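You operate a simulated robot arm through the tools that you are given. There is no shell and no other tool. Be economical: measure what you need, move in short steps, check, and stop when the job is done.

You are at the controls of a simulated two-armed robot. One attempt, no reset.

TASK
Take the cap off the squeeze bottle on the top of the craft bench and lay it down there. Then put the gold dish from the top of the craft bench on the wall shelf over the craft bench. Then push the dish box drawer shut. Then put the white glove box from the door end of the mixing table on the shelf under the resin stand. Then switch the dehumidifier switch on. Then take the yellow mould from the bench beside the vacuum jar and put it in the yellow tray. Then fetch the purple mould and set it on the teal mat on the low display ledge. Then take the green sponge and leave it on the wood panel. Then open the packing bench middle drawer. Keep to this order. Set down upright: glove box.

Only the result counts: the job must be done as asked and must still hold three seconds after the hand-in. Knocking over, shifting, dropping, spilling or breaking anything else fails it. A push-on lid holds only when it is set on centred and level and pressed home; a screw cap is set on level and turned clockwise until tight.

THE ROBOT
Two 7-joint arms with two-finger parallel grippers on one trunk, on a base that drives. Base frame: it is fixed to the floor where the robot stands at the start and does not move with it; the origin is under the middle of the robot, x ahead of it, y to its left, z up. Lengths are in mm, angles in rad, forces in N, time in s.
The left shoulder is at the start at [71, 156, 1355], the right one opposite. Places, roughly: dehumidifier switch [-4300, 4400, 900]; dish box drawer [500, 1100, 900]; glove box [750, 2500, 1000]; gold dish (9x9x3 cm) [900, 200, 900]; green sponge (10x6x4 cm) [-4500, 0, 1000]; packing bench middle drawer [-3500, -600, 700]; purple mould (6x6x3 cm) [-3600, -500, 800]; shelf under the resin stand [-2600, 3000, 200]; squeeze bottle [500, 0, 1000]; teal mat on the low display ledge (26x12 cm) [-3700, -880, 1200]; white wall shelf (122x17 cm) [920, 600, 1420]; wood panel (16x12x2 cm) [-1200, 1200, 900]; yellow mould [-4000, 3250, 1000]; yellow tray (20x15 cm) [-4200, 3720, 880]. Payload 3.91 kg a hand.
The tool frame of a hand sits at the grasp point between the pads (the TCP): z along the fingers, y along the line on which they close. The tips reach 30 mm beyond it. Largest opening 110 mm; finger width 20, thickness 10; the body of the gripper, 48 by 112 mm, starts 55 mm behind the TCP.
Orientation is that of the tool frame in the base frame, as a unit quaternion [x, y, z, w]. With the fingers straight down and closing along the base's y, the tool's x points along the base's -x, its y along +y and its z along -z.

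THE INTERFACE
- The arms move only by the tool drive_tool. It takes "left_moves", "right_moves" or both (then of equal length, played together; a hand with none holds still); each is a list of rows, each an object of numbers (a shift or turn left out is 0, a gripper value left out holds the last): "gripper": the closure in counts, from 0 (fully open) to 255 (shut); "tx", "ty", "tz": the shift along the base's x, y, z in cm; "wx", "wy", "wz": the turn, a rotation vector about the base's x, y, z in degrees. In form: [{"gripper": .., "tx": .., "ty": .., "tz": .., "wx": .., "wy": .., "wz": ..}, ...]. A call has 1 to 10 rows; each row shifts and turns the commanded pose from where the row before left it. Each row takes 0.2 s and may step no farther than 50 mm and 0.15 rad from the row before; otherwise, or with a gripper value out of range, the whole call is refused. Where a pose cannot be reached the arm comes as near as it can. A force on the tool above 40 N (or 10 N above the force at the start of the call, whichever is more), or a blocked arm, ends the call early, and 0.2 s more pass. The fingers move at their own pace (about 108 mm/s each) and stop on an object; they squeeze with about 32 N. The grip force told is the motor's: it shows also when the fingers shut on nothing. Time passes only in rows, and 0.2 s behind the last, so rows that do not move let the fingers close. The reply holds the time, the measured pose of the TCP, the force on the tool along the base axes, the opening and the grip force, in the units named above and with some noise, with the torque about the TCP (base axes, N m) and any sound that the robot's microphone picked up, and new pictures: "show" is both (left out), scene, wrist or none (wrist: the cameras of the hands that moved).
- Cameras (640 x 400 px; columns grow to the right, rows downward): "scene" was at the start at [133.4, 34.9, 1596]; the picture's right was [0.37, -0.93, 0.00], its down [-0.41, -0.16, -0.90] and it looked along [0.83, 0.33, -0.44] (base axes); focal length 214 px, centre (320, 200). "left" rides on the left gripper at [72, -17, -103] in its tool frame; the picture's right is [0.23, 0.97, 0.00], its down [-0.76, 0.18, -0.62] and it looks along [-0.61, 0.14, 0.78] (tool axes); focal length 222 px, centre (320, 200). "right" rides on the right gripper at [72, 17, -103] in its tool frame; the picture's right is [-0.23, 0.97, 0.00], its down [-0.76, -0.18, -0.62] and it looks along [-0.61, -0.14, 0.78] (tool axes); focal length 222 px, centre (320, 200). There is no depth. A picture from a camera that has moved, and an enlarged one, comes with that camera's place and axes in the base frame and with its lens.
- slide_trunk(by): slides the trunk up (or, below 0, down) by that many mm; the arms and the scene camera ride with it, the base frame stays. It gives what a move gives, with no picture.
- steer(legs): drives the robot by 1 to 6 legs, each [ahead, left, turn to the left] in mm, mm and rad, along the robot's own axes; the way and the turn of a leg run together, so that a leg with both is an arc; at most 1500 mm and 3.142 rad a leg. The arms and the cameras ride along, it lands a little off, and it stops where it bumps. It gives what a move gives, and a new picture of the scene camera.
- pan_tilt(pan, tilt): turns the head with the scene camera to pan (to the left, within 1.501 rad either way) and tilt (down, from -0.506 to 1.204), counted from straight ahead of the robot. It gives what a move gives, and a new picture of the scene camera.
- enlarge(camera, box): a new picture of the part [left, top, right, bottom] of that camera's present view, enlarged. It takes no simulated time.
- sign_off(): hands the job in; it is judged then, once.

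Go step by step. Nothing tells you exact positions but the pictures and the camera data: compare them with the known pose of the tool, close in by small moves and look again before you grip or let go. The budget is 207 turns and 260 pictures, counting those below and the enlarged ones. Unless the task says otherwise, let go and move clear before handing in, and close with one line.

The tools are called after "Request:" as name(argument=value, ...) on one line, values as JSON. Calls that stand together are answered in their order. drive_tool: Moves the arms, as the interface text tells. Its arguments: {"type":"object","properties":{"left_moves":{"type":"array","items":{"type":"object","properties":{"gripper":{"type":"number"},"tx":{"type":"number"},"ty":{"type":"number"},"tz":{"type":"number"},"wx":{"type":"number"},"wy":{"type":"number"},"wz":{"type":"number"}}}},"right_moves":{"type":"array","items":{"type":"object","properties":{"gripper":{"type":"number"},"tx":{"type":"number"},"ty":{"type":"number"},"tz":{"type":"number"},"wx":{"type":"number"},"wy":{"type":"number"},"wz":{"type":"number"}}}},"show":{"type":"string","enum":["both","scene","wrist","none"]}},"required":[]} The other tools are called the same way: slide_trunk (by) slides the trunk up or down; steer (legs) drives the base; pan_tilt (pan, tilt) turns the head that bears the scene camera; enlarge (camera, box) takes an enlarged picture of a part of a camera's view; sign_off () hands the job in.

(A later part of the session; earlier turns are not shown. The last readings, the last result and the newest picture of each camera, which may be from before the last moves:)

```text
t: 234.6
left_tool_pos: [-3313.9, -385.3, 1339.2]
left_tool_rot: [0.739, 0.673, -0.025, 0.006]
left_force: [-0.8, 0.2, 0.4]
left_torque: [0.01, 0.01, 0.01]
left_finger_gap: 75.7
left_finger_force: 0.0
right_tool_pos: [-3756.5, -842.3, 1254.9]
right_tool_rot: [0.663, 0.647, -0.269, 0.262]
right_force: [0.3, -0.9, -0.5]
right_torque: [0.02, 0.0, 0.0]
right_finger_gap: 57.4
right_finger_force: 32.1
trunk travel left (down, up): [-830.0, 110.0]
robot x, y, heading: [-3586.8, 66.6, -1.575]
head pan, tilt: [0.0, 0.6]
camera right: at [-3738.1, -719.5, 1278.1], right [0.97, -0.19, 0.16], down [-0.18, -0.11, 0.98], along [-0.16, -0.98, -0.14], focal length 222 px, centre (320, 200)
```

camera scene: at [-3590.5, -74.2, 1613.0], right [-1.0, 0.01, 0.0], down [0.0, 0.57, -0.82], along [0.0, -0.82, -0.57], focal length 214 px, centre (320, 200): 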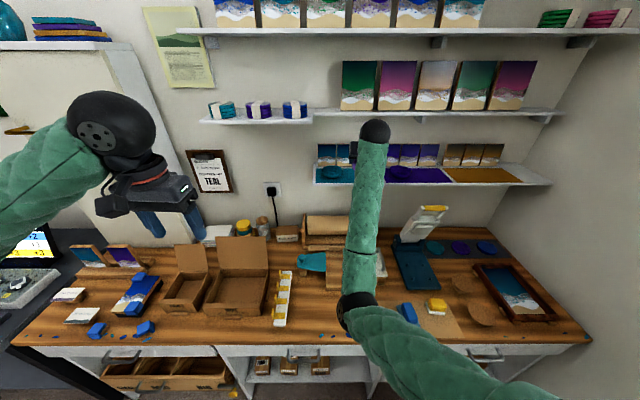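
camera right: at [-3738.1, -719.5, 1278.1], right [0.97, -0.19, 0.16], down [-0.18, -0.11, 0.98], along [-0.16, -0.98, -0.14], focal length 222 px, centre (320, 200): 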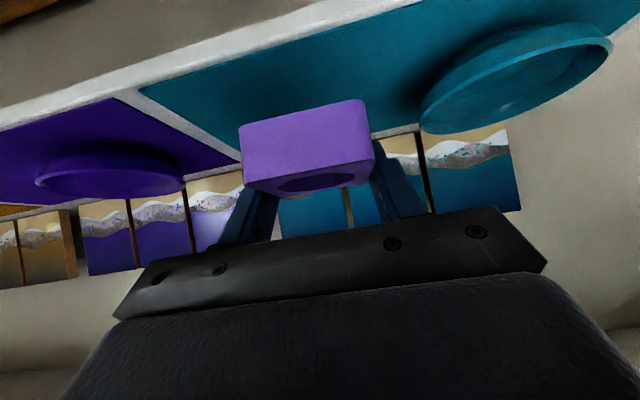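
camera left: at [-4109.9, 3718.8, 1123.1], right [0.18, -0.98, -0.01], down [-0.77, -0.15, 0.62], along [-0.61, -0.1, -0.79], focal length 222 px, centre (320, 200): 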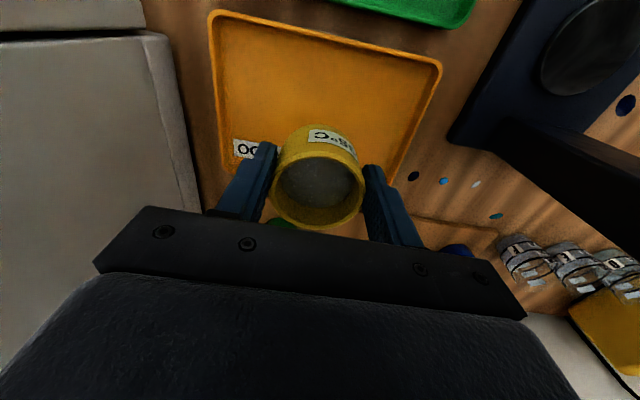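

Request:
drive_tool(right_moves=[{"tz": -0.4, "ty": -0.3}, {"tz": -0.4}, {"tz": -0.3}, {"tz": -0.3}, {"tz": -0.3}, {"tz": -0.3}], show="wrist")

```text
t: 236.0
left_tool_pos: [-3313.8, -385.2, 1339.4]
left_tool_rot: [0.74, 0.673, -0.025, 0.005]
left_force: [-0.7, 0.2, -0.5]
left_torque: [-0.02, -0.03, 0.04]
left_finger_gap: 75.4
left_finger_force: 0.0
right_tool_pos: [-3757.5, -843.5, 1235.9]
right_tool_rot: [0.663, 0.647, -0.269, 0.262]
right_force: [0.2, 0.6, -0.5]
right_torque: [-0.02, -0.03, -0.02]
right_finger_gap: 57.2
right_finger_force: 32.1
trunk travel left (down, up): [-830.0, 110.0]
robot x, y, heading: [-3585.8, 64.0, -1.574]
head pan, tilt: [0.0, 0.6]
camera right: at [-3739.2, -719.9, 1259.3], right [0.97, -0.19, 0.16], down [-0.18, -0.11, 0.98], along [-0.16, -0.98, -0.14], focal length 222 px, centre (320, 200)
```

right: 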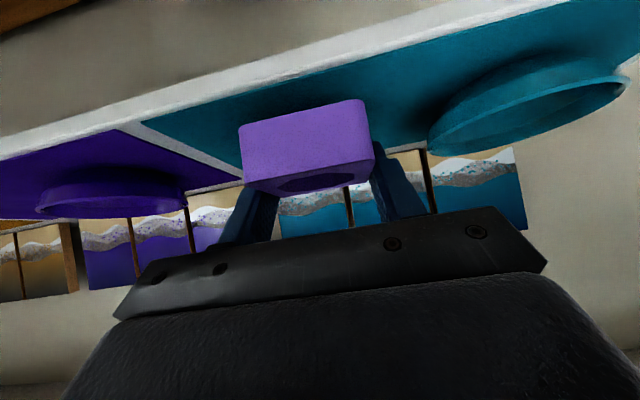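

Request:
drive_tool(right_moves=[{"tz": -0.3}, {"tz": -0.3}, {"tz": -0.3}, {"tz": -0.3}, {"tz": -0.3}, {"tz": -0.3}, {"tz": -0.3}], show="wrist")

```text
t: 237.6
left_tool_pos: [-3312.7, -385.4, 1340.1]
left_tool_rot: [0.739, 0.673, -0.026, 0.006]
left_force: [0.4, 0.0, -0.1]
left_torque: [-0.04, -0.01, 0.01]
left_finger_gap: 75.7
left_finger_force: 0.1
right_tool_pos: [-3757.2, -842.3, 1219.1]
right_tool_rot: [0.663, 0.646, -0.272, 0.263]
right_force: [-2.6, -14.5, 20.6]
right_torque: [-0.7, -0.52, -0.52]
right_finger_gap: 57.4
right_finger_force: 31.9
trunk travel left (down, up): [-830.0, 110.0]
robot x, y, heading: [-3587.7, 67.3, -1.58]
head pan, tilt: [0.0, 0.6]
camera right: at [-3738.5, -720.1, 1241.5], right [0.97, -0.19, 0.16], down [-0.18, -0.1, 0.98], along [-0.17, -0.98, -0.13], focal length 222 px, centre (320, 200)
```

right: 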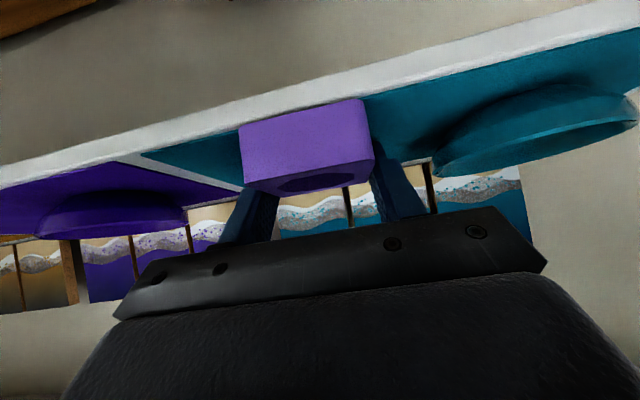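

Contact, but the mould's front edge is close to the mat's front border. I'll lift slightly, move about 3 cm further in, and set it down again.

Request:
drive_tool(right_moves=[{"tz": 0.8}, {"tz": 0.7}, {"ty": -1.5}, {"ty": -1.5}, {}], show="wrist")

```text
t: 238.8
left_tool_pos: [-3313.0, -385.2, 1340.4]
left_tool_rot: [0.74, 0.672, -0.026, 0.006]
left_force: [-1.1, -1.0, -0.1]
left_torque: [-0.02, 0.0, 0.0]
left_finger_gap: 75.4
left_finger_force: 0.1
right_tool_pos: [-3757.7, -871.7, 1230.3]
right_tool_rot: [0.662, 0.648, -0.27, 0.262]
right_force: [-1.0, 0.1, -1.0]
right_torque: [0.02, -0.02, 0.02]
right_finger_gap: 57.3
right_finger_force: 32.1
trunk travel left (down, up): [-830.0, 110.0]
robot x, y, heading: [-3590.1, 66.0, -1.579]
head pan, tilt: [0.0, 0.6]
camera right: at [-3739.4, -748.3, 1253.8], right [0.97, -0.19, 0.16], down [-0.18, -0.11, 0.98], along [-0.16, -0.98, -0.14], focal length 222 px, centre (320, 200)
```

right: 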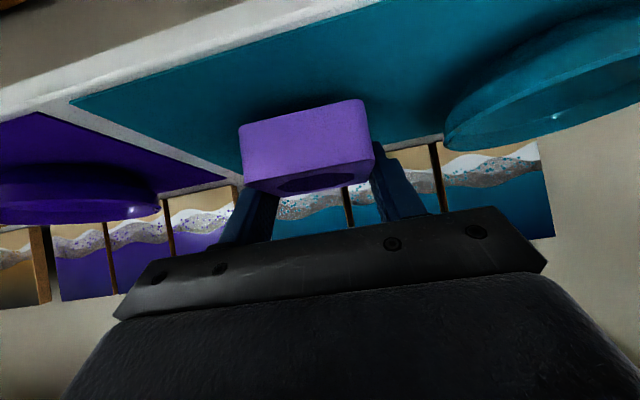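

Request:
drive_tool(right_moves=[{"tz": -0.4}, {"tz": -0.3}, {"tz": -0.3}, {"tz": -0.3}, {}], show="wrist")

```text
t: 240.0
left_tool_pos: [-3313.7, -383.9, 1340.6]
left_tool_rot: [0.739, 0.673, -0.026, 0.007]
left_force: [-0.3, 0.6, 0.2]
left_torque: [0.0, 0.01, -0.02]
left_finger_gap: 75.6
left_finger_force: 0.0
right_tool_pos: [-3757.3, -872.5, 1217.7]
right_tool_rot: [0.663, 0.647, -0.27, 0.262]
right_force: [1.6, -6.8, 12.8]
right_torque: [-0.42, -0.44, -0.16]
right_finger_gap: 57.6
right_finger_force: 31.7
trunk travel left (down, up): [-830.0, 110.0]
robot x, y, heading: [-3586.0, 67.8, -1.577]
head pan, tilt: [0.0, 0.6]
camera right: at [-3739.1, -748.5, 1241.8], right [0.97, -0.19, 0.16], down [-0.18, -0.11, 0.98], along [-0.16, -0.98, -0.14], focal length 222 px, centre (320, 200)
```

right: 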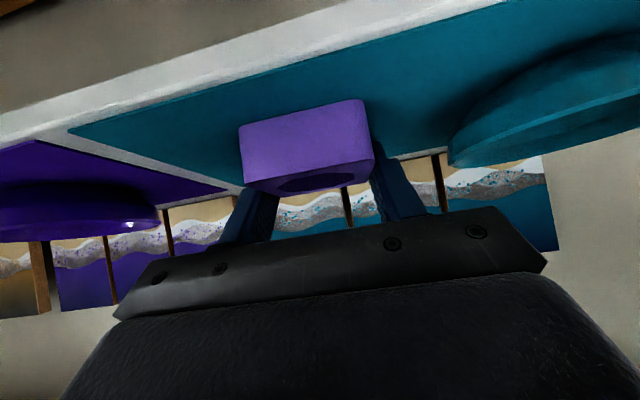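

In place on the mat. Releasing and withdrawing along the tool axis.

Request:
drive_tool(right_moves=[{"gripper": 85}, {}, {"ty": 1.5, "tz": 1.5}, {"ty": 3, "tz": 2.5}, {"ty": 4, "tz": 1}, {"ty": 4}, {"ty": 4}], show="both")

Request:
enlarge(camera="scene", box=[300, 120, 460, 220])

```text
t: 241.6
left_tool_pos: [-3312.9, -383.3, 1340.4]
left_tool_rot: [0.739, 0.673, -0.026, 0.007]
left_force: [0.6, -0.2, -0.6]
left_torque: [0.03, 0.0, -0.01]
left_finger_gap: 75.6
left_finger_force: 0.1
right_tool_pos: [-3761.9, -709.4, 1266.3]
right_tool_rot: [0.662, 0.648, -0.269, 0.263]
right_force: [-0.6, 0.8, 0.2]
right_torque: [0.01, 0.01, 0.0]
right_finger_gap: 73.5
right_finger_force: 0.1
trunk travel left (down, up): [-830.0, 110.0]
robot x, y, heading: [-3588.1, 65.0, -1.577]
head pan, tilt: [0.0, 0.6]
camera scene: at [-3590.2, -72.1, 1613.3], right [-1.0, 0.01, 0.0], down [0.0, 0.56, -0.83], along [0.0, -0.83, -0.56], focal length 214 px, centre (320, 200)
camera right: at [-3742.8, -584.8, 1290.3], right [0.97, -0.19, 0.16], down [-0.18, -0.11, 0.98], along [-0.16, -0.98, -0.14], focal length 222 px, centre (320, 200)
```

scene: 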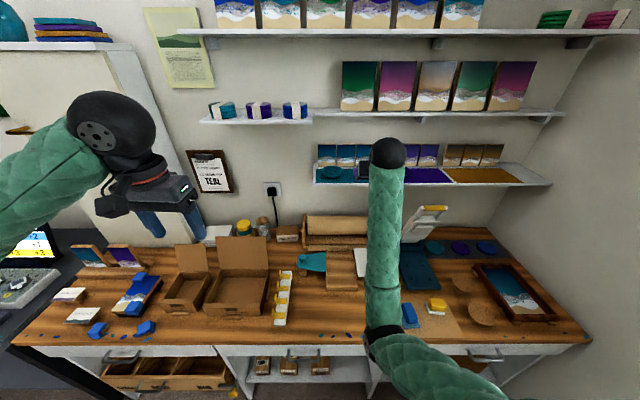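
right: 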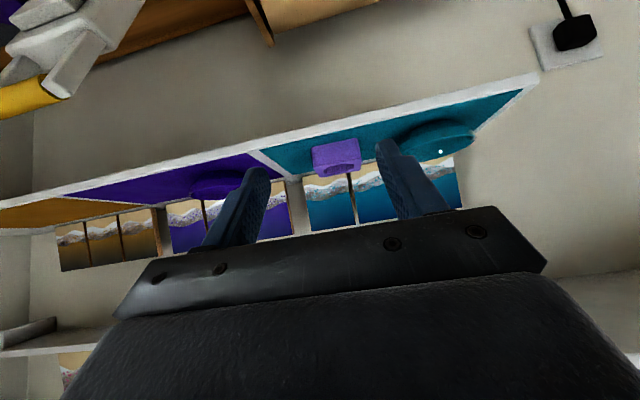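

```text
4.00 times, centred on (380, 170) of scene
camera zoom: at [-3590.2, -72.1, 1613.3], right [-1.0, 0.01, 0.0], down [0.0, 0.56, -0.83], along [0.0, -0.83, -0.56], focal length 858 px, centre (80, 320)
```

zoom: 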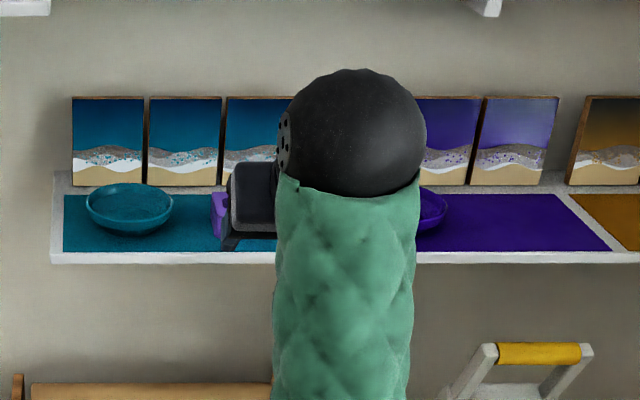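

The purple mould sits on the teal mat. Now I'll fold the right arm back, then turn right to face the window sill where the green sponge is.

Request:
drive_tool(right_moves=[{"ty": 4, "tz": 1}, {"ty": 4, "tz": 1.5}, {"ty": 4, "tz": 1.5, "wx": 7.5}, {"ty": 4, "tz": 1.5, "wx": 7.5}, {"ty": 3, "tz": 2, "wx": 7.5}, {"ty": 3, "tx": -2, "tz": 2, "wx": 7.5}, {"ty": 3, "tx": -2, "tz": 2, "wx": 7.5}, {"ty": 3, "tx": -2, "tz": 2, "wx": 7.5}], show="none")

Request:
steer(legs=[[-150, 0, 0], [0, 0, -1.57]])

```text
t: 242.4
left_tool_pos: [-3317.2, -386.8, 1339.9]
left_tool_rot: [0.74, 0.672, -0.024, 0.006]
left_force: [-1.8, -0.3, 0.4]
left_torque: [0.05, -0.07, 0.01]
left_finger_gap: 75.4
left_finger_force: 0.1
right_tool_pos: [-3837.3, -638.0, 1265.1]
right_tool_rot: [0.683, 0.635, -0.308, 0.185]
right_force: [-1.3, -0.4, -0.3]
right_torque: [0.02, -0.04, 0.02]
right_finger_gap: 73.5
right_finger_force: 0.0
right hand out of reach, approached as far as the arm can: row 3, 4
trunk travel left (down, up): [-830.0, 110.0]
robot x, y, heading: [-3587.8, 66.8, -1.578]
head pan, tilt: [0.0, 0.6]
stopped in row 4 (right hand): the arm was blocked; the commanded pose is now the measured one
```

```text
t: 247.6
left_tool_pos: [-4032.5, -66.3, 1339.5]
left_tool_rot: [0.999, -0.04, -0.023, -0.014]
left_force: [-0.5, -0.7, 0.3]
left_torque: [0.0, 0.03, -0.01]
left_finger_gap: 75.2
left_finger_force: 0.0
right_tool_pos: [-4291.4, 448.4, 1265.9]
right_tool_rot: [0.932, -0.027, -0.35, -0.085]
right_force: [0.7, -0.7, -0.9]
right_torque: [0.0, -0.01, 0.02]
right_finger_gap: 73.6
right_finger_force: 0.1
trunk travel left (down, up): [-830.0, 110.0]
robot x, y, heading: [-3583.4, 212.9, -3.138]
head pan, tilt: [0.0, 0.6]
camera scene: at [-3727.6, 212.0, 1613.1], right [-0.01, 1.0, 0.0], down [0.57, 0.0, -0.82], along [-0.82, -0.01, -0.57], focal length 214 px, centre (320, 200)
```

scene: 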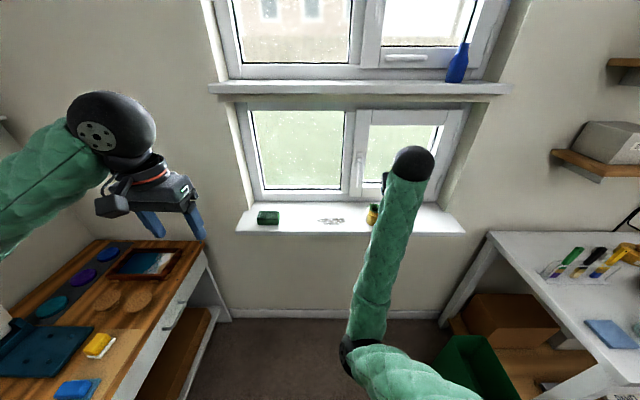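

The sponge is on the lower sill at about (−4490,−26). First I need to un-tilt and retract the right arm.

Request:
drive_tool(right_moves=[{"tz": 2, "wy": -6}, {"tz": 2, "wy": -7}, {"tz": 2, "wy": -7}, {"tz": 2, "wy": -7}, {"tz": 2, "wy": -7}, {"tz": 2, "wy": -7}, {"tx": 3, "tz": 1}, {"tx": 3, "tz": 1}], show="none")

```text
t: 249.3
left_tool_pos: [-4032.9, -67.6, 1340.9]
left_tool_rot: [0.999, -0.04, -0.024, -0.014]
left_force: [0.7, 0.5, -0.6]
left_torque: [-0.01, -0.04, 0.02]
left_finger_gap: 75.6
left_finger_force: 0.1
right_tool_pos: [-4429.2, 590.5, 1254.0]
right_tool_rot: [0.996, 0.005, -0.002, -0.09]
right_force: [0.7, 0.2, 0.2]
right_torque: [0.05, 0.02, 0.01]
right_finger_gap: 73.4
right_finger_force: 0.1
right hand out of reach, approached as far as the arm can: row 1, 2, 3, 4, 5, 6, 7, 8
trunk travel left (down, up): [-830.0, 110.0]
robot x, y, heading: [-3585.8, 212.1, -3.131]
head pan, tilt: [0.0, 0.6]
```

Request:
drive_tool(right_moves=[{"tx": 4, "wx": -5}, {"tx": 4, "wx": -5}, {"tx": 4}, {"tx": 4}, {"tx": 4}, {"tx": 4}], show="scene")

```text
t: 250.8
left_tool_pos: [-4032.1, -67.0, 1340.7]
left_tool_rot: [0.999, -0.04, -0.023, -0.014]
left_force: [-0.4, 0.1, 0.7]
left_torque: [-0.01, 0.01, -0.01]
left_finger_gap: 75.5
left_finger_force: 0.1
right_tool_pos: [-4252.0, 705.9, 1233.7]
right_tool_rot: [1.0, 0.004, -0.002, -0.002]
right_force: [0.2, -0.1, 0.7]
right_torque: [-0.02, 0.07, 0.04]
right_finger_gap: 73.5
right_finger_force: 0.2
right hand out of reach, approached as far as the arm can: row 1, 2, 3, 4, 5, 6
trunk travel left (down, up): [-830.0, 110.0]
robot x, y, heading: [-3586.2, 208.4, -3.133]
head pan, tilt: [0.0, 0.6]
camera scene: at [-3726.9, 212.1, 1613.2], right [-0.01, 1.0, 0.0], down [0.56, 0.0, -0.83], along [-0.83, -0.01, -0.56], focal length 214 px, centre (320, 200)
```

scene: 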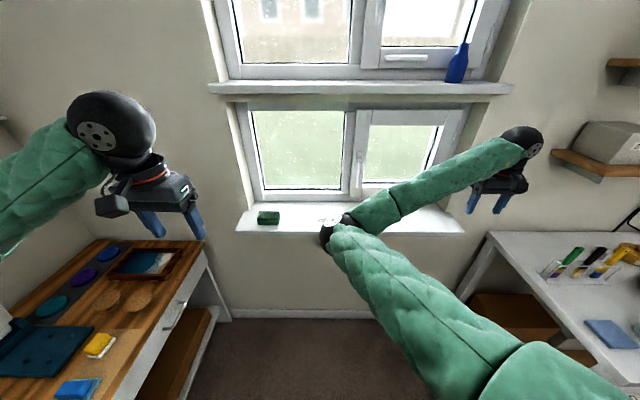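

The right elbow has swung inward, but it's clear of the left arm's work area. I'll nudge the base forward a little and take the sponge with the left hand, turned to close along x.

Request:
steer(legs=[[60, 0, 0]])

Request:
drive_tool(left_moves=[{"gripper": 0, "tx": -3.5, "tz": -2, "wz": -8.5}, {"tx": -3.5, "tz": -2, "wz": -8.5}, {"tx": -3.5, "tz": -2, "wz": -8.5}, {"tx": -3.5, "tz": -2, "wz": -8.5}, {"tx": -3.5, "tz": -2, "wz": -8.5}, {"tx": -3.5, "tz": -2, "wz": -8.5}, {"tx": -3.5, "tz": -2, "wz": -8.5}, {"tx": -3.5, "tz": -2, "wz": -8.5}, {"tx": -3.5, "tz": -2, "wz": -8.5}, {"tx": -3, "tz": -1, "wz": -8.5}], show="both")

```text
t: 251.7
left_tool_pos: [-4091.0, -65.5, 1342.3]
left_tool_rot: [0.999, -0.041, -0.024, -0.014]
left_force: [0.0, -1.2, 0.0]
left_torque: [-0.04, 0.02, -0.01]
left_finger_gap: 75.4
left_finger_force: 0.0
right_tool_pos: [-4310.0, 707.4, 1236.3]
right_tool_rot: [1.0, 0.003, -0.003, -0.003]
right_force: [1.2, -0.1, 0.6]
right_torque: [0.0, 0.03, -0.01]
right_finger_gap: 73.3
right_finger_force: 0.2
trunk travel left (down, up): [-830.0, 110.0]
robot x, y, heading: [-3647.7, 212.2, -3.135]
head pan, tilt: [0.0, 0.6]
camera scene: at [-3784.5, 211.5, 1613.7], right [-0.01, 1.0, 0.0], down [0.56, 0.0, -0.83], along [-0.83, 0.0, -0.56], focal length 214 px, centre (320, 200)
```

scene: 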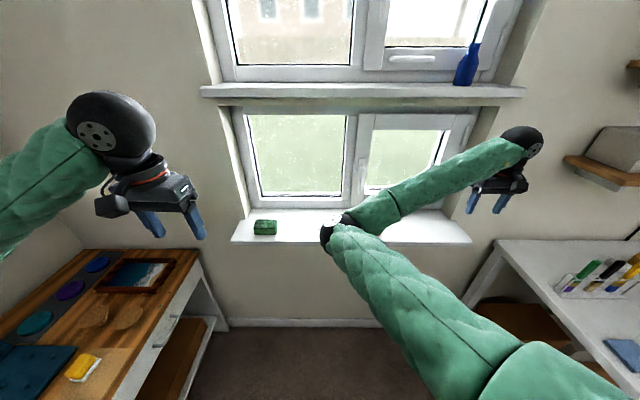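

```text
t: 253.9
left_tool_pos: [-4441.5, -67.8, 1149.5]
left_tool_rot: [0.709, -0.704, -0.007, -0.027]
left_force: [-0.4, -0.3, 0.5]
left_torque: [-0.01, -0.01, -0.01]
left_finger_gap: 110.1
left_finger_force: 0.1
right_tool_pos: [-4314.0, 707.7, 1232.3]
right_tool_rot: [1.0, 0.004, -0.001, -0.002]
right_force: [0.2, 0.0, -0.3]
right_torque: [0.02, 0.0, 0.02]
right_finger_gap: 73.4
right_finger_force: 0.0
trunk travel left (down, up): [-830.0, 110.0]
robot x, y, heading: [-3641.4, 215.3, -3.138]
head pan, tilt: [0.0, 0.6]
camera scene: at [-3789.5, 211.9, 1613.0], right [-0.01, 1.0, 0.0], down [0.57, 0.0, -0.82], along [-0.82, -0.01, -0.57], focal length 214 px, centre (320, 200)
camera left: at [-4425.4, -145.5, 1249.3], right [-0.97, -0.23, -0.04], down [-0.2, 0.73, 0.65], along [-0.12, 0.64, -0.76], focal length 222 px, centre (320, 200)
```

scene: 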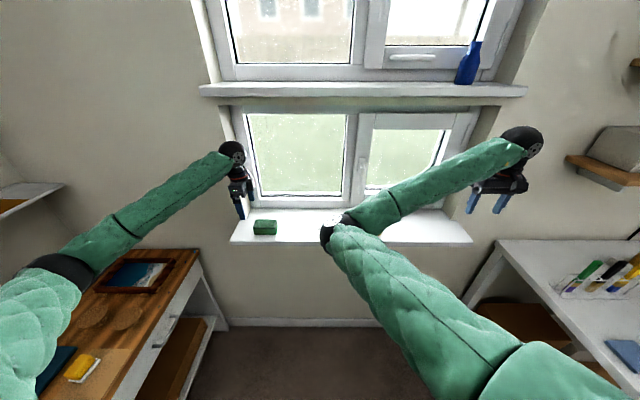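
left: 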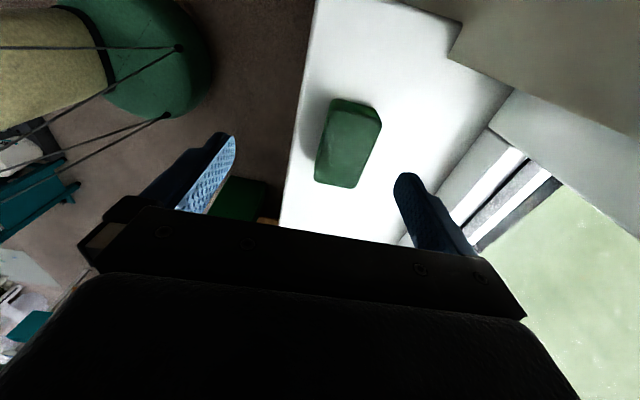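

Request:
drive_tool(left_moves=[{"gripper": 40, "tx": -2, "ty": 2, "wx": -2.7, "wy": 1.6}, {"tx": -1.8, "ty": 2.2}, {"tz": -4.5}, {"tz": -4.5}], show="wrist")

```text
t: 254.9
left_tool_pos: [-4478.8, -19.1, 1060.7]
left_tool_rot: [0.709, -0.705, -0.001, 0.001]
left_force: [-0.7, -0.3, 0.2]
left_torque: [0.01, 0.01, 0.01]
left_finger_gap: 92.6
left_finger_force: 0.2
right_tool_pos: [-4314.3, 708.7, 1233.3]
right_tool_rot: [1.0, 0.004, -0.002, -0.002]
right_force: [0.7, 0.4, -0.4]
right_torque: [0.02, 0.0, 0.01]
right_finger_gap: 73.5
right_finger_force: 0.0
trunk travel left (down, up): [-830.0, 110.0]
robot x, y, heading: [-3646.4, 213.0, -3.136]
head pan, tilt: [0.0, 0.6]
camera left: at [-4460.9, -92.6, 1163.8], right [-0.97, -0.23, 0.0], down [-0.18, 0.76, 0.62], along [-0.15, 0.61, -0.78], focal length 222 px, centre (320, 200)
```

left: 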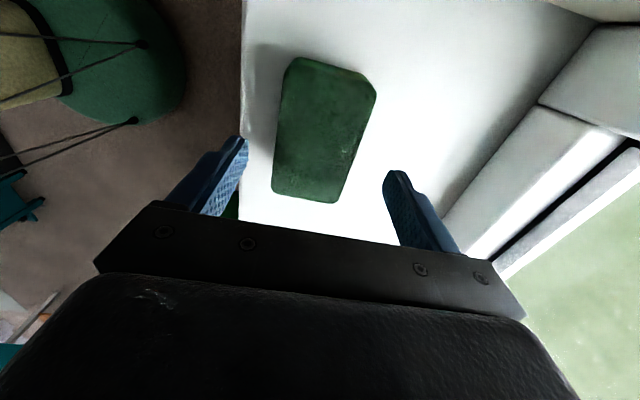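

Request:
drive_tool(left_moves=[{"ty": -0.4, "tz": -3}, {"tz": -2.5}, {"tz": -1}, {"tz": -0.5}, {"tz": -0.5}], show="wrist")

```text
t: 255.6
left_tool_pos: [-4478.8, -26.1, 1009.0]
left_tool_rot: [0.708, -0.706, -0.005, 0.003]
left_force: [6.3, 1.2, 13.2]
left_torque: [-0.05, -0.91, 0.18]
left_finger_gap: 95.2
left_finger_force: 3.2
right_tool_pos: [-4313.1, 707.9, 1234.4]
right_tool_rot: [1.0, 0.004, -0.003, -0.002]
right_force: [-0.3, 0.6, -0.2]
right_torque: [-0.01, 0.0, 0.01]
right_finger_gap: 73.6
right_finger_force: 0.1
trunk travel left (down, up): [-830.0, 110.0]
robot x, y, heading: [-3650.3, 210.7, -3.136]
head pan, tilt: [0.0, 0.6]
stopped in row 3 (left hand): the force on the tool passed its limit at 47 N (the readings are from after the stop); the commanded pose is now the measured one
camera left: at [-4460.0, -99.0, 1112.9], right [-0.97, -0.23, 0.01], down [-0.18, 0.76, 0.63], along [-0.15, 0.61, -0.78], focal length 222 px, centre (320, 200)
```

left: 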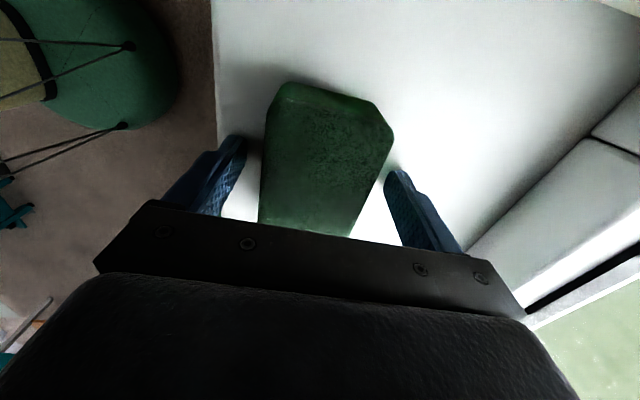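

The tips touched the sill and straddle the sponge. I'll raise 3 mm, close and lift.

Request:
drive_tool(left_moves=[{"tz": 0.3}, {"gripper": 150}, {}, {}, {"tz": 2}, {"tz": 3}, {"tz": 4}], show="wrist")

```text
t: 257.2
left_tool_pos: [-4482.6, -25.0, 1100.1]
left_tool_rot: [0.709, -0.705, -0.003, 0.003]
left_force: [-0.6, 0.1, 0.5]
left_torque: [-0.01, 0.04, -0.01]
left_finger_gap: 56.3
left_finger_force: 32.5
right_tool_pos: [-4313.3, 707.4, 1232.7]
right_tool_rot: [1.0, 0.005, -0.003, -0.002]
right_force: [0.2, 0.4, 0.4]
right_torque: [-0.02, 0.01, -0.02]
right_finger_gap: 73.4
right_finger_force: 0.0
trunk travel left (down, up): [-830.0, 110.0]
robot x, y, heading: [-3651.1, 211.6, -3.136]
head pan, tilt: [0.0, 0.6]
camera left: at [-4463.5, -98.2, 1203.0], right [-0.97, -0.23, 0.01], down [-0.18, 0.76, 0.63], along [-0.15, 0.61, -0.78], focal length 222 px, centre (320, 200)
```

left: 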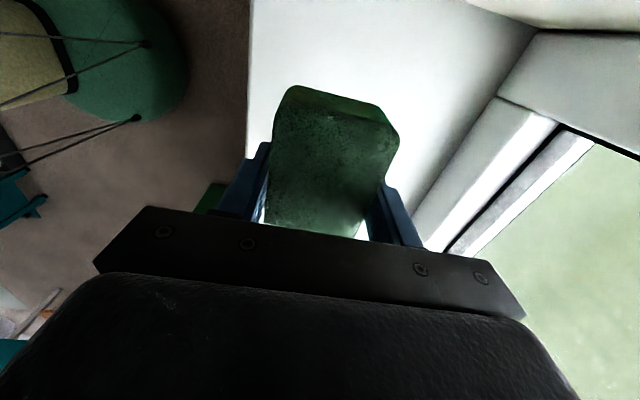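

The sponge is held. I'll retract the left arm, back away from the window and turn to head back up the corridor.

Request:
drive_tool(left_moves=[{"tz": 4}, {"tz": 4, "tx": 2}, {"tx": 4, "tz": 2, "wz": 8.5}, {"tx": 4, "tz": 2, "wz": 8.5}, {"tx": 4, "tz": 2, "wz": 8.5}, {"tx": 4, "tz": 2, "wz": 8.5}, {"tx": 4, "tz": 2, "wz": 8.5}, {"tx": 4, "wz": 8.5}, {"tx": 4, "wz": 8.5}, {"tx": 3, "wz": 8.5}], show="none")

Request:
steer(legs=[[-270, 0, 0], [0, 0, -1.57]])

```text
t: 259.4
left_tool_pos: [-4146.9, -27.2, 1282.2]
left_tool_rot: [0.982, -0.187, -0.003, 0.004]
left_force: [-0.2, -0.6, 0.1]
left_torque: [0.01, 0.02, -0.01]
left_finger_gap: 56.6
left_finger_force: 31.6
right_tool_pos: [-4313.8, 707.1, 1232.9]
right_tool_rot: [1.0, 0.005, -0.003, -0.003]
right_force: [0.5, -0.1, 0.0]
right_torque: [0.02, 0.02, -0.02]
right_finger_gap: 73.9
right_finger_force: 0.1
trunk travel left (down, up): [-830.0, 110.0]
robot x, y, heading: [-3645.4, 210.4, -3.136]
head pan, tilt: [0.0, 0.6]
```

```text
t: 265.2
left_tool_pos: [-3607.6, 715.2, 1281.5]
left_tool_rot: [-0.559, 0.829, 0.004, -0.001]
left_force: [0.4, 1.0, 0.7]
left_torque: [0.0, 0.02, 0.01]
left_finger_gap: 56.6
left_finger_force: 31.5
right_tool_pos: [-2873.5, 877.0, 1233.9]
right_tool_rot: [0.708, -0.706, 0.001, -0.004]
right_force: [-1.0, -0.6, 1.2]
right_torque: [0.02, -0.03, 0.01]
right_finger_gap: 73.3
right_finger_force: 0.0
trunk travel left (down, up): [-830.0, 110.0]
robot x, y, heading: [-3372.4, 213.9, 1.57]
head pan, tilt: [0.0, 0.6]
camera scene: at [-3374.9, 352.5, 1613.1], right [1.0, 0.0, 0.0], down [0.0, -0.57, -0.82], along [0.0, 0.82, -0.57], focal length 214 px, centre (320, 200)
```

scene: 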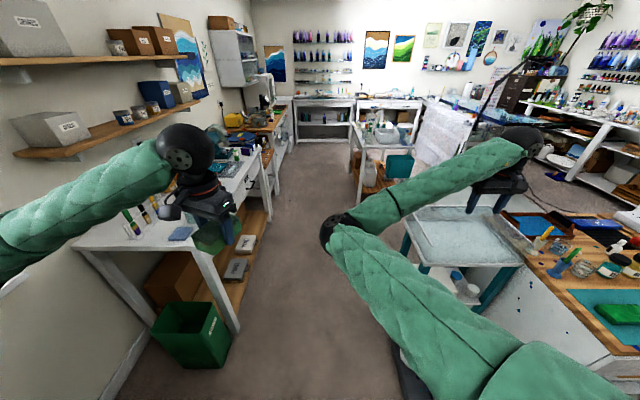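

Request:
steer(legs=[[1400, 0, 0], [330, 0, 0], [0, 0, -1.57]])

```text
t: 277.9
left_tool_pos: [-2913.9, 2224.0, 1282.8]
left_tool_rot: [0.175, 0.985, 0.004, 0.002]
left_force: [0.4, 0.0, 0.0]
left_torque: [0.01, 0.0, -0.02]
left_finger_gap: 56.4
left_finger_force: 31.5
right_tool_pos: [-2727.2, 1495.1, 1233.5]
right_tool_rot: [-0.017, 1.0, -0.002, 0.002]
right_force: [-0.9, -1.1, -1.0]
right_torque: [-0.03, -0.03, -0.01]
right_finger_gap: 73.2
right_finger_force: 0.1
trunk travel left (down, up): [-830.0, 110.0]
robot x, y, heading: [-3404.4, 1971.3, 0.035]
head pan, tilt: [0.0, 0.6]
camera scene: at [-3270.5, 1977.1, 1613.1], right [0.03, -1.0, 0.0], down [-0.57, -0.02, -0.82], along [0.82, 0.03, -0.57], focal length 214 px, centre (320, 200)
```

scene: 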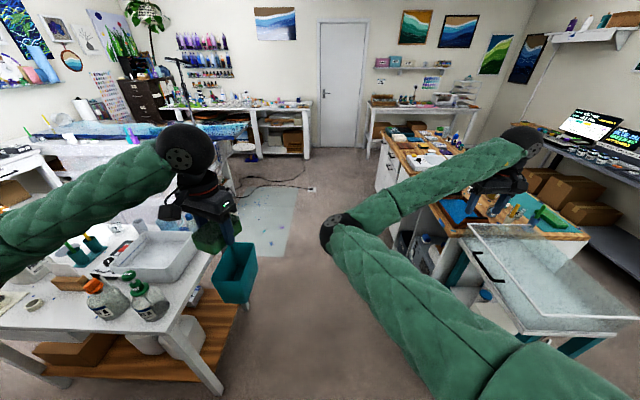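

The corridor is clear. I'll drive on towards the island bench, keeping to the right.

Request:
steer(legs=[[1450, -150, -0.035], [600, 0, 0]])

Request:
pan_tilt(pan=-1.2, tilt=0.7)

```text
t: 288.3
left_tool_pos: [-810.9, 2097.8, 1283.4]
left_tool_rot: [0.182, 0.983, 0.004, 0.001]
left_force: [-0.8, 0.1, 0.5]
left_torque: [0.0, 0.02, 0.02]
left_finger_gap: 56.3
left_finger_force: 32.3
right_tool_pos: [-636.1, 1365.8, 1233.2]
right_tool_rot: [-0.009, 1.0, -0.003, 0.003]
right_force: [-0.4, -0.4, 0.0]
right_torque: [0.02, 0.0, 0.02]
right_finger_gap: 73.5
right_finger_force: 0.0
trunk travel left (down, up): [-830.0, 110.0]
robot x, y, heading: [-1305.0, 1854.4, 0.016]
head pan, tilt: [0.0, 0.6]
camera scene: at [-1171.5, 1856.0, 1613.2], right [0.02, -1.0, 0.0], down [-0.57, -0.01, -0.82], along [0.82, 0.01, -0.57], focal length 214 px, centre (320, 200)
```

scene: 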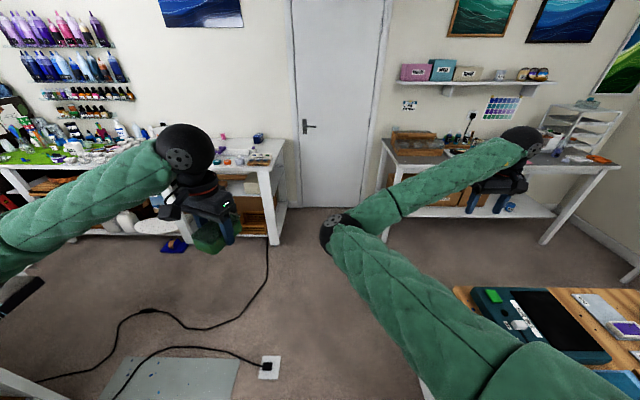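

```text
t: 289.7
left_tool_pos: [-811.9, 2097.9, 1281.7]
left_tool_rot: [0.184, 0.983, 0.004, 0.002]
left_force: [0.4, 0.2, 0.0]
left_torque: [0.01, -0.01, 0.01]
left_finger_gap: 56.5
left_finger_force: 31.9
right_tool_pos: [-636.3, 1365.4, 1232.5]
right_tool_rot: [-0.01, 1.0, -0.003, 0.003]
right_force: [0.5, 0.1, -0.1]
right_torque: [0.0, -0.02, -0.04]
right_finger_gap: 73.6
right_finger_force: 0.0
trunk travel left (down, up): [-830.0, 110.0]
robot x, y, heading: [-1312.5, 1855.7, 0.018]
head pan, tilt: [-1.201, 0.7]
camera scene: at [-1227.8, 1775.9, 1604.5], right [-0.93, -0.38, 0.0], down [-0.24, 0.6, -0.76], along [0.29, -0.71, -0.64], focal length 214 px, centre (320, 200)
```

scene: 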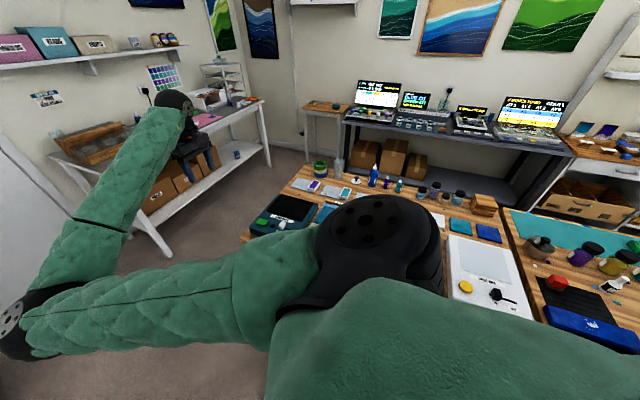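

I'll turn right to face the island and look.

Request:
steer(legs=[[0, 0, -1.588]])

Request:
pan_tilt(pan=0.1, tilt=0.75)

```text
t: 294.0
left_tool_pos: [-1075.4, 1349.9, 1283.6]
left_tool_rot: [0.831, 0.557, 0.002, 0.004]
left_force: [-0.6, 0.0, -0.5]
left_torque: [0.01, -0.01, 0.01]
left_finger_gap: 56.6
left_finger_force: 31.8
right_tool_pos: [-1810.9, 1191.6, 1233.0]
right_tool_rot: [0.708, 0.706, -0.002, 0.0]
right_force: [-0.3, 0.1, 0.9]
right_torque: [-0.01, 0.01, 0.0]
right_finger_gap: 73.5
right_finger_force: 0.1
trunk travel left (down, up): [-830.0, 110.0]
robot x, y, heading: [-1310.2, 1852.5, -1.576]
head pan, tilt: [-1.201, 0.7]
camera scene: at [-1390.2, 1772.2, 1604.5], right [-0.36, 0.93, 0.0], down [0.6, 0.23, -0.76], along [-0.71, -0.27, -0.64], focal length 214 px, centre (320, 200)
```

scene: 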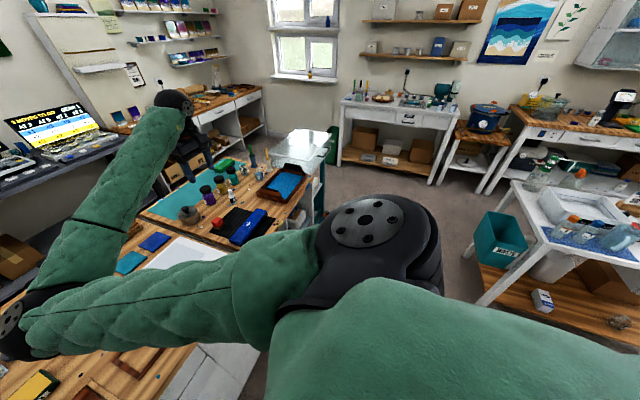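

```text
t: 295.4
left_tool_pos: [-1075.2, 1351.3, 1282.1]
left_tool_rot: [0.831, 0.557, 0.002, 0.004]
left_force: [-0.1, -0.1, -0.3]
left_torque: [0.01, -0.01, 0.01]
left_finger_gap: 56.5
left_finger_force: 32.0
right_tool_pos: [-1809.4, 1190.9, 1234.9]
right_tool_rot: [0.708, 0.707, -0.003, -0.001]
right_force: [-0.2, 0.5, -0.2]
right_torque: [-0.01, 0.0, 0.0]
right_finger_gap: 73.3
right_finger_force: 0.0
trunk travel left (down, up): [-830.0, 110.0]
robot x, y, heading: [-1309.1, 1853.2, -1.573]
head pan, tilt: [0.099, 0.75]
camera scene: at [-1303.0, 1720.0, 1600.2], right [-1.0, -0.09, 0.0], down [-0.06, 0.68, -0.73], along [0.07, -0.73, -0.68], focal length 214 px, centre (320, 200)
```

scene: 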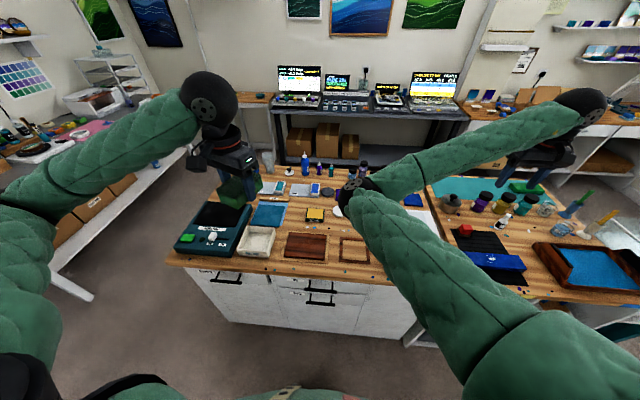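

Request:
enlarge(camera="scene", box=[220, 190, 400, 290])

Request:
enlarge(camera="left", box=[0, 0, 640, 400])

```text
3.56 times, centred on (310, 240) of scene
camera zoom: at [-1303.0, 1720.0, 1600.2], right [-1.0, -0.09, 0.0], down [-0.06, 0.68, -0.73], along [0.07, -0.73, -0.68], focal length 763 px, centre (356, 58)
```

zoom: 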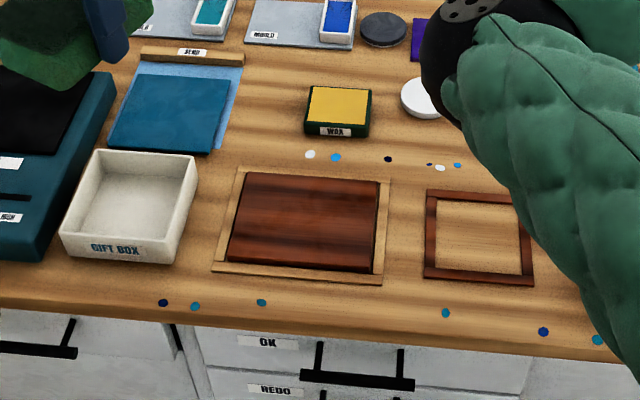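

```text
1.00 times, centred on (320, 200) of left (not enlarged: the box is as wide or as high as the picture)
camera zoom: at [-1063.3, 1424.3, 1384.9], right [0.99, -0.16, 0.01], down [-0.13, -0.77, 0.63], along [-0.09, -0.62, -0.78], focal length 222 px, centre (320, 200)
```

zoom: 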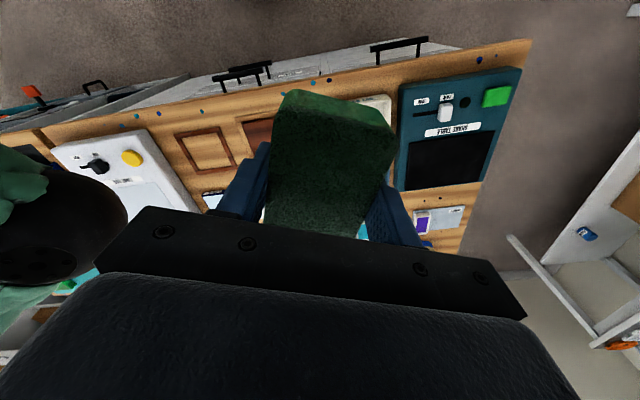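

The wood panel is at about (−1200,1240), in a light frame. I'll shift the base right to clear the right elbow, turn the sponge so its long side lies along the panel, and move above it.

Request:
steer(legs=[[0, -140, 0]])

Request:
drive_tool(left_moves=[{"wz": -8.5, "ty": -1.5, "tz": -2}, {"wz": -8.5, "ty": -1.5, "tz": -2}, {"wz": -8.5, "ty": -1.5, "tz": -2}, {"wz": -8.5, "ty": -1.5, "tz": -2}, {"wz": -8.5, "ty": -1.5, "tz": -2}, {"wz": -8.5, "ty": -1.5, "tz": -2}, {"wz": -8.5, "ty": -1.5, "tz": -2}, {"wz": -8, "tz": -3}], show="both")

```text
t: 296.8
left_tool_pos: [-1218.9, 1350.1, 1281.8]
left_tool_rot: [0.83, 0.558, 0.002, 0.004]
left_force: [0.4, -0.8, 0.4]
left_torque: [0.02, 0.0, 0.01]
left_finger_gap: 56.4
left_finger_force: 32.7
right_tool_pos: [-1952.3, 1191.6, 1233.7]
right_tool_rot: [0.708, 0.706, -0.003, 0.0]
right_force: [-0.1, -0.4, -0.7]
right_torque: [0.03, -0.01, 0.0]
right_finger_gap: 73.5
right_finger_force: 0.0
trunk travel left (down, up): [-830.0, 110.0]
robot x, y, heading: [-1451.6, 1852.8, -1.574]
head pan, tilt: [0.099, 0.75]
camera scene: at [-1446.3, 1720.2, 1600.2], right [-1.0, -0.1, 0.0], down [-0.07, 0.68, -0.73], along [0.07, -0.73, -0.68], focal length 214 px, centre (320, 200)
```

scene: 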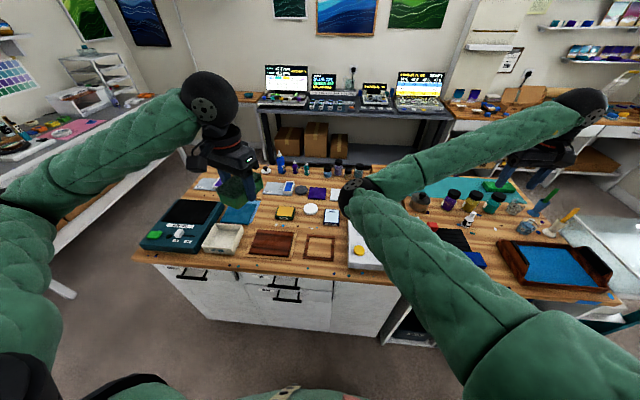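

```text
t: 298.6
left_tool_pos: [-1217.8, 1244.9, 1112.1]
left_tool_rot: [1.0, 0.001, -0.002, 0.005]
left_force: [-0.1, -0.2, 0.4]
left_torque: [-0.02, -0.04, 0.0]
left_finger_gap: 56.5
left_finger_force: 32.2
right_tool_pos: [-1954.0, 1192.0, 1233.9]
right_tool_rot: [0.707, 0.707, -0.004, 0.0]
right_force: [0.3, -0.2, 0.3]
right_torque: [0.01, -0.02, 0.02]
right_finger_gap: 73.3
right_finger_force: 0.1
trunk travel left (down, up): [-830.0, 110.0]
robot x, y, heading: [-1451.1, 1855.3, -1.579]
head pan, tilt: [0.099, 0.75]
camera scene: at [-1446.9, 1720.9, 1600.3], right [-1.0, -0.1, 0.0], down [-0.07, 0.68, -0.73], along [0.07, -0.73, -0.68], focal length 214 px, centre (320, 200)
camera left: at [-1144.0, 1263.5, 1214.8], right [0.23, -0.97, 0.01], down [-0.76, -0.17, 0.63], along [-0.61, -0.15, -0.78], focal length 222 px, centre (320, 200)
```

scene: 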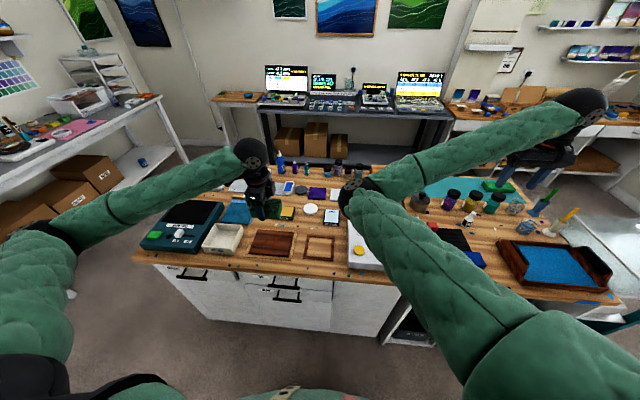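
left: 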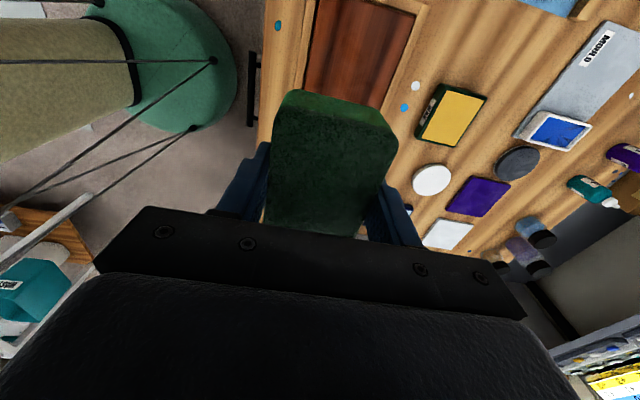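

The two views agree: panel top at z≈857, center (−1195,1205). Moving over it and lowering most of the way.

Request:
drive_tool(left_moves=[{"tx": 2.3, "ty": -4}, {"tz": -4.5}, {"tz": -4.5}, {"tz": -4.5}, {"tz": -3}], show="both")

Request:
enlarge(camera="scene", box=[190, 180, 350, 280])

```text
t: 299.8
left_tool_pos: [-1192.7, 1209.2, 946.6]
left_tool_rot: [1.0, 0.002, -0.002, 0.005]
left_force: [0.5, 0.8, -0.1]
left_torque: [0.0, -0.02, -0.01]
left_finger_gap: 56.6
left_finger_force: 32.6
right_tool_pos: [-1953.5, 1191.8, 1233.8]
right_tool_rot: [0.707, 0.707, -0.003, 0.0]
right_force: [-0.1, -0.1, -1.0]
right_torque: [0.04, -0.02, -0.01]
right_finger_gap: 73.5
right_finger_force: 0.1
trunk travel left (down, up): [-830.0, 110.0]
robot x, y, heading: [-1455.9, 1852.4, -1.575]
head pan, tilt: [0.099, 0.75]
camera scene: at [-1447.2, 1720.7, 1600.3], right [-1.0, -0.1, 0.0], down [-0.07, 0.68, -0.73], along [0.07, -0.73, -0.68], focal length 214 px, centre (320, 200)
camera left: at [-1120.2, 1226.8, 1047.7], right [0.23, -0.97, 0.01], down [-0.76, -0.17, 0.63], along [-0.61, -0.15, -0.78], focal length 222 px, centre (320, 200)
```

scene: 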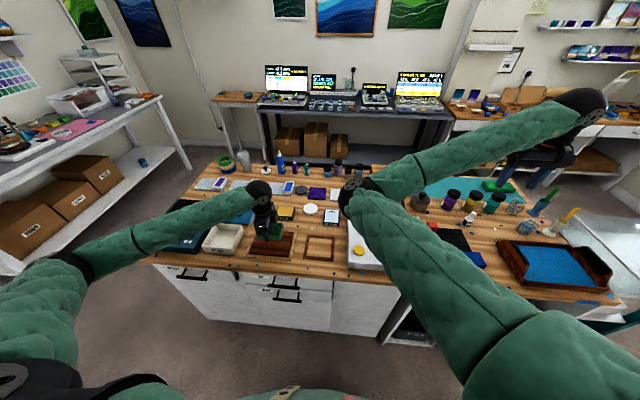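
left: 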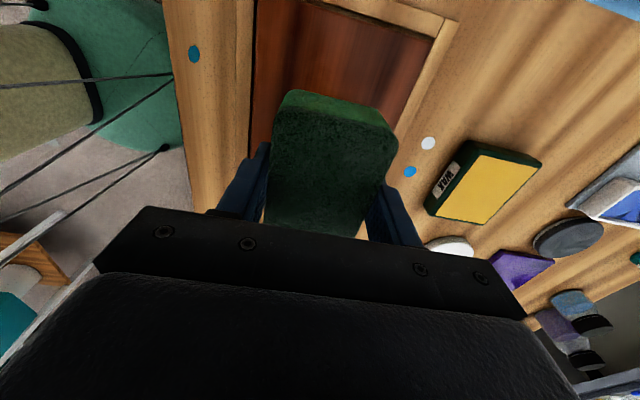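

```text
4.00 times, centred on (270, 230) of scene
camera zoom: at [-1447.2, 1720.7, 1600.3], right [-1.0, -0.1, 0.0], down [-0.07, 0.68, -0.73], along [0.07, -0.73, -0.68], focal length 858 px, centre (520, 80)
```

zoom: 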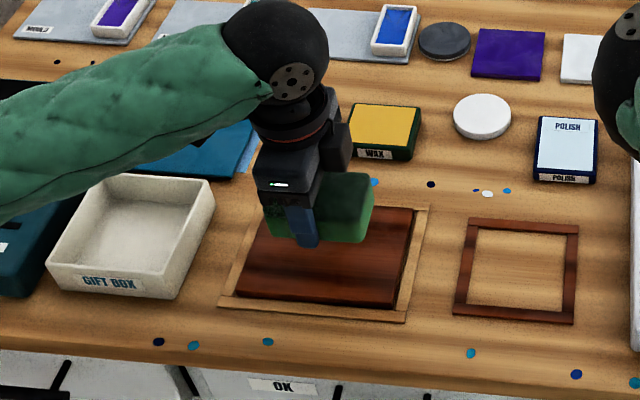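

The sponge is right above the panel center. Lowering to contact.

Request:
drive_tool(left_moves=[{"tz": -3}, {"tz": -1}, {"tz": -0.5}, {"tz": -0.4}, {"tz": -0.4}, {"tz": -0.4}, {"tz": -0.4}, {"tz": -0.4}], show="none")

```text
t: 301.4
left_tool_pos: [-1196.4, 1205.7, 893.3]
left_tool_rot: [1.0, 0.002, -0.002, 0.008]
left_force: [1.2, 12.3, 25.5]
left_torque: [1.2, -0.18, -0.1]
left_finger_gap: 56.6
left_finger_force: 32.5
right_tool_pos: [-1952.5, 1192.7, 1234.6]
right_tool_rot: [0.708, 0.706, -0.003, 0.001]
right_force: [0.4, 0.2, 0.1]
right_torque: [0.0, -0.03, 0.0]
right_finger_gap: 73.2
right_finger_force: 0.3
trunk travel left (down, up): [-830.0, 110.0]
robot x, y, heading: [-1450.8, 1849.9, -1.574]
head pan, tilt: [0.099, 0.75]
stopped in row 8 (left hand): the force on the tool passed its limit at 47 N (the readings are from after the stop); the commanded pose is now the measured one
```

Request:
drive_tool(left_moves=[{"tz": 0.2}, {"gripper": 85}, {}, {"tz": 2}, {"tz": 4}, {"tz": 4.5}, {"tz": 4.5}, {"tz": 4.5}, {"tz": 4.5}, {"tz": 4.5, "ty": 2}], show="none")

Request:
enlarge(camera="scene", box=[190, 180, 350, 280])

```text
t: 303.6
left_tool_pos: [-1193.4, 1227.0, 1176.7]
left_tool_rot: [1.0, 0.003, -0.001, 0.007]
left_force: [0.1, -0.2, 0.5]
left_torque: [-0.06, -0.04, 0.01]
left_finger_gap: 73.7
left_finger_force: 0.0
right_tool_pos: [-1955.2, 1193.8, 1234.6]
right_tool_rot: [0.708, 0.707, -0.003, 0.001]
right_force: [-0.2, -0.3, 0.0]
right_torque: [-0.04, 0.0, -0.01]
right_finger_gap: 73.5
right_finger_force: 0.1
trunk travel left (down, up): [-830.0, 110.0]
robot x, y, heading: [-1452.4, 1851.1, -1.572]
head pan, tilt: [0.099, 0.75]
```

```text
4.00 times, centred on (270, 230) of scene
camera zoom: at [-1447.4, 1722.2, 1600.3], right [-1.0, -0.1, 0.0], down [-0.07, 0.68, -0.73], along [0.07, -0.73, -0.68], focal length 858 px, centre (520, 80)
```

zoom: 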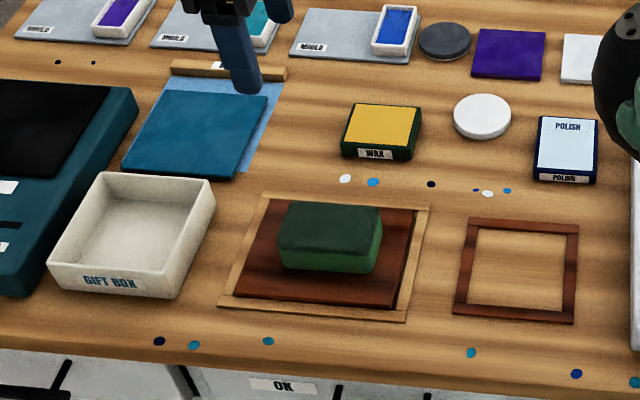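

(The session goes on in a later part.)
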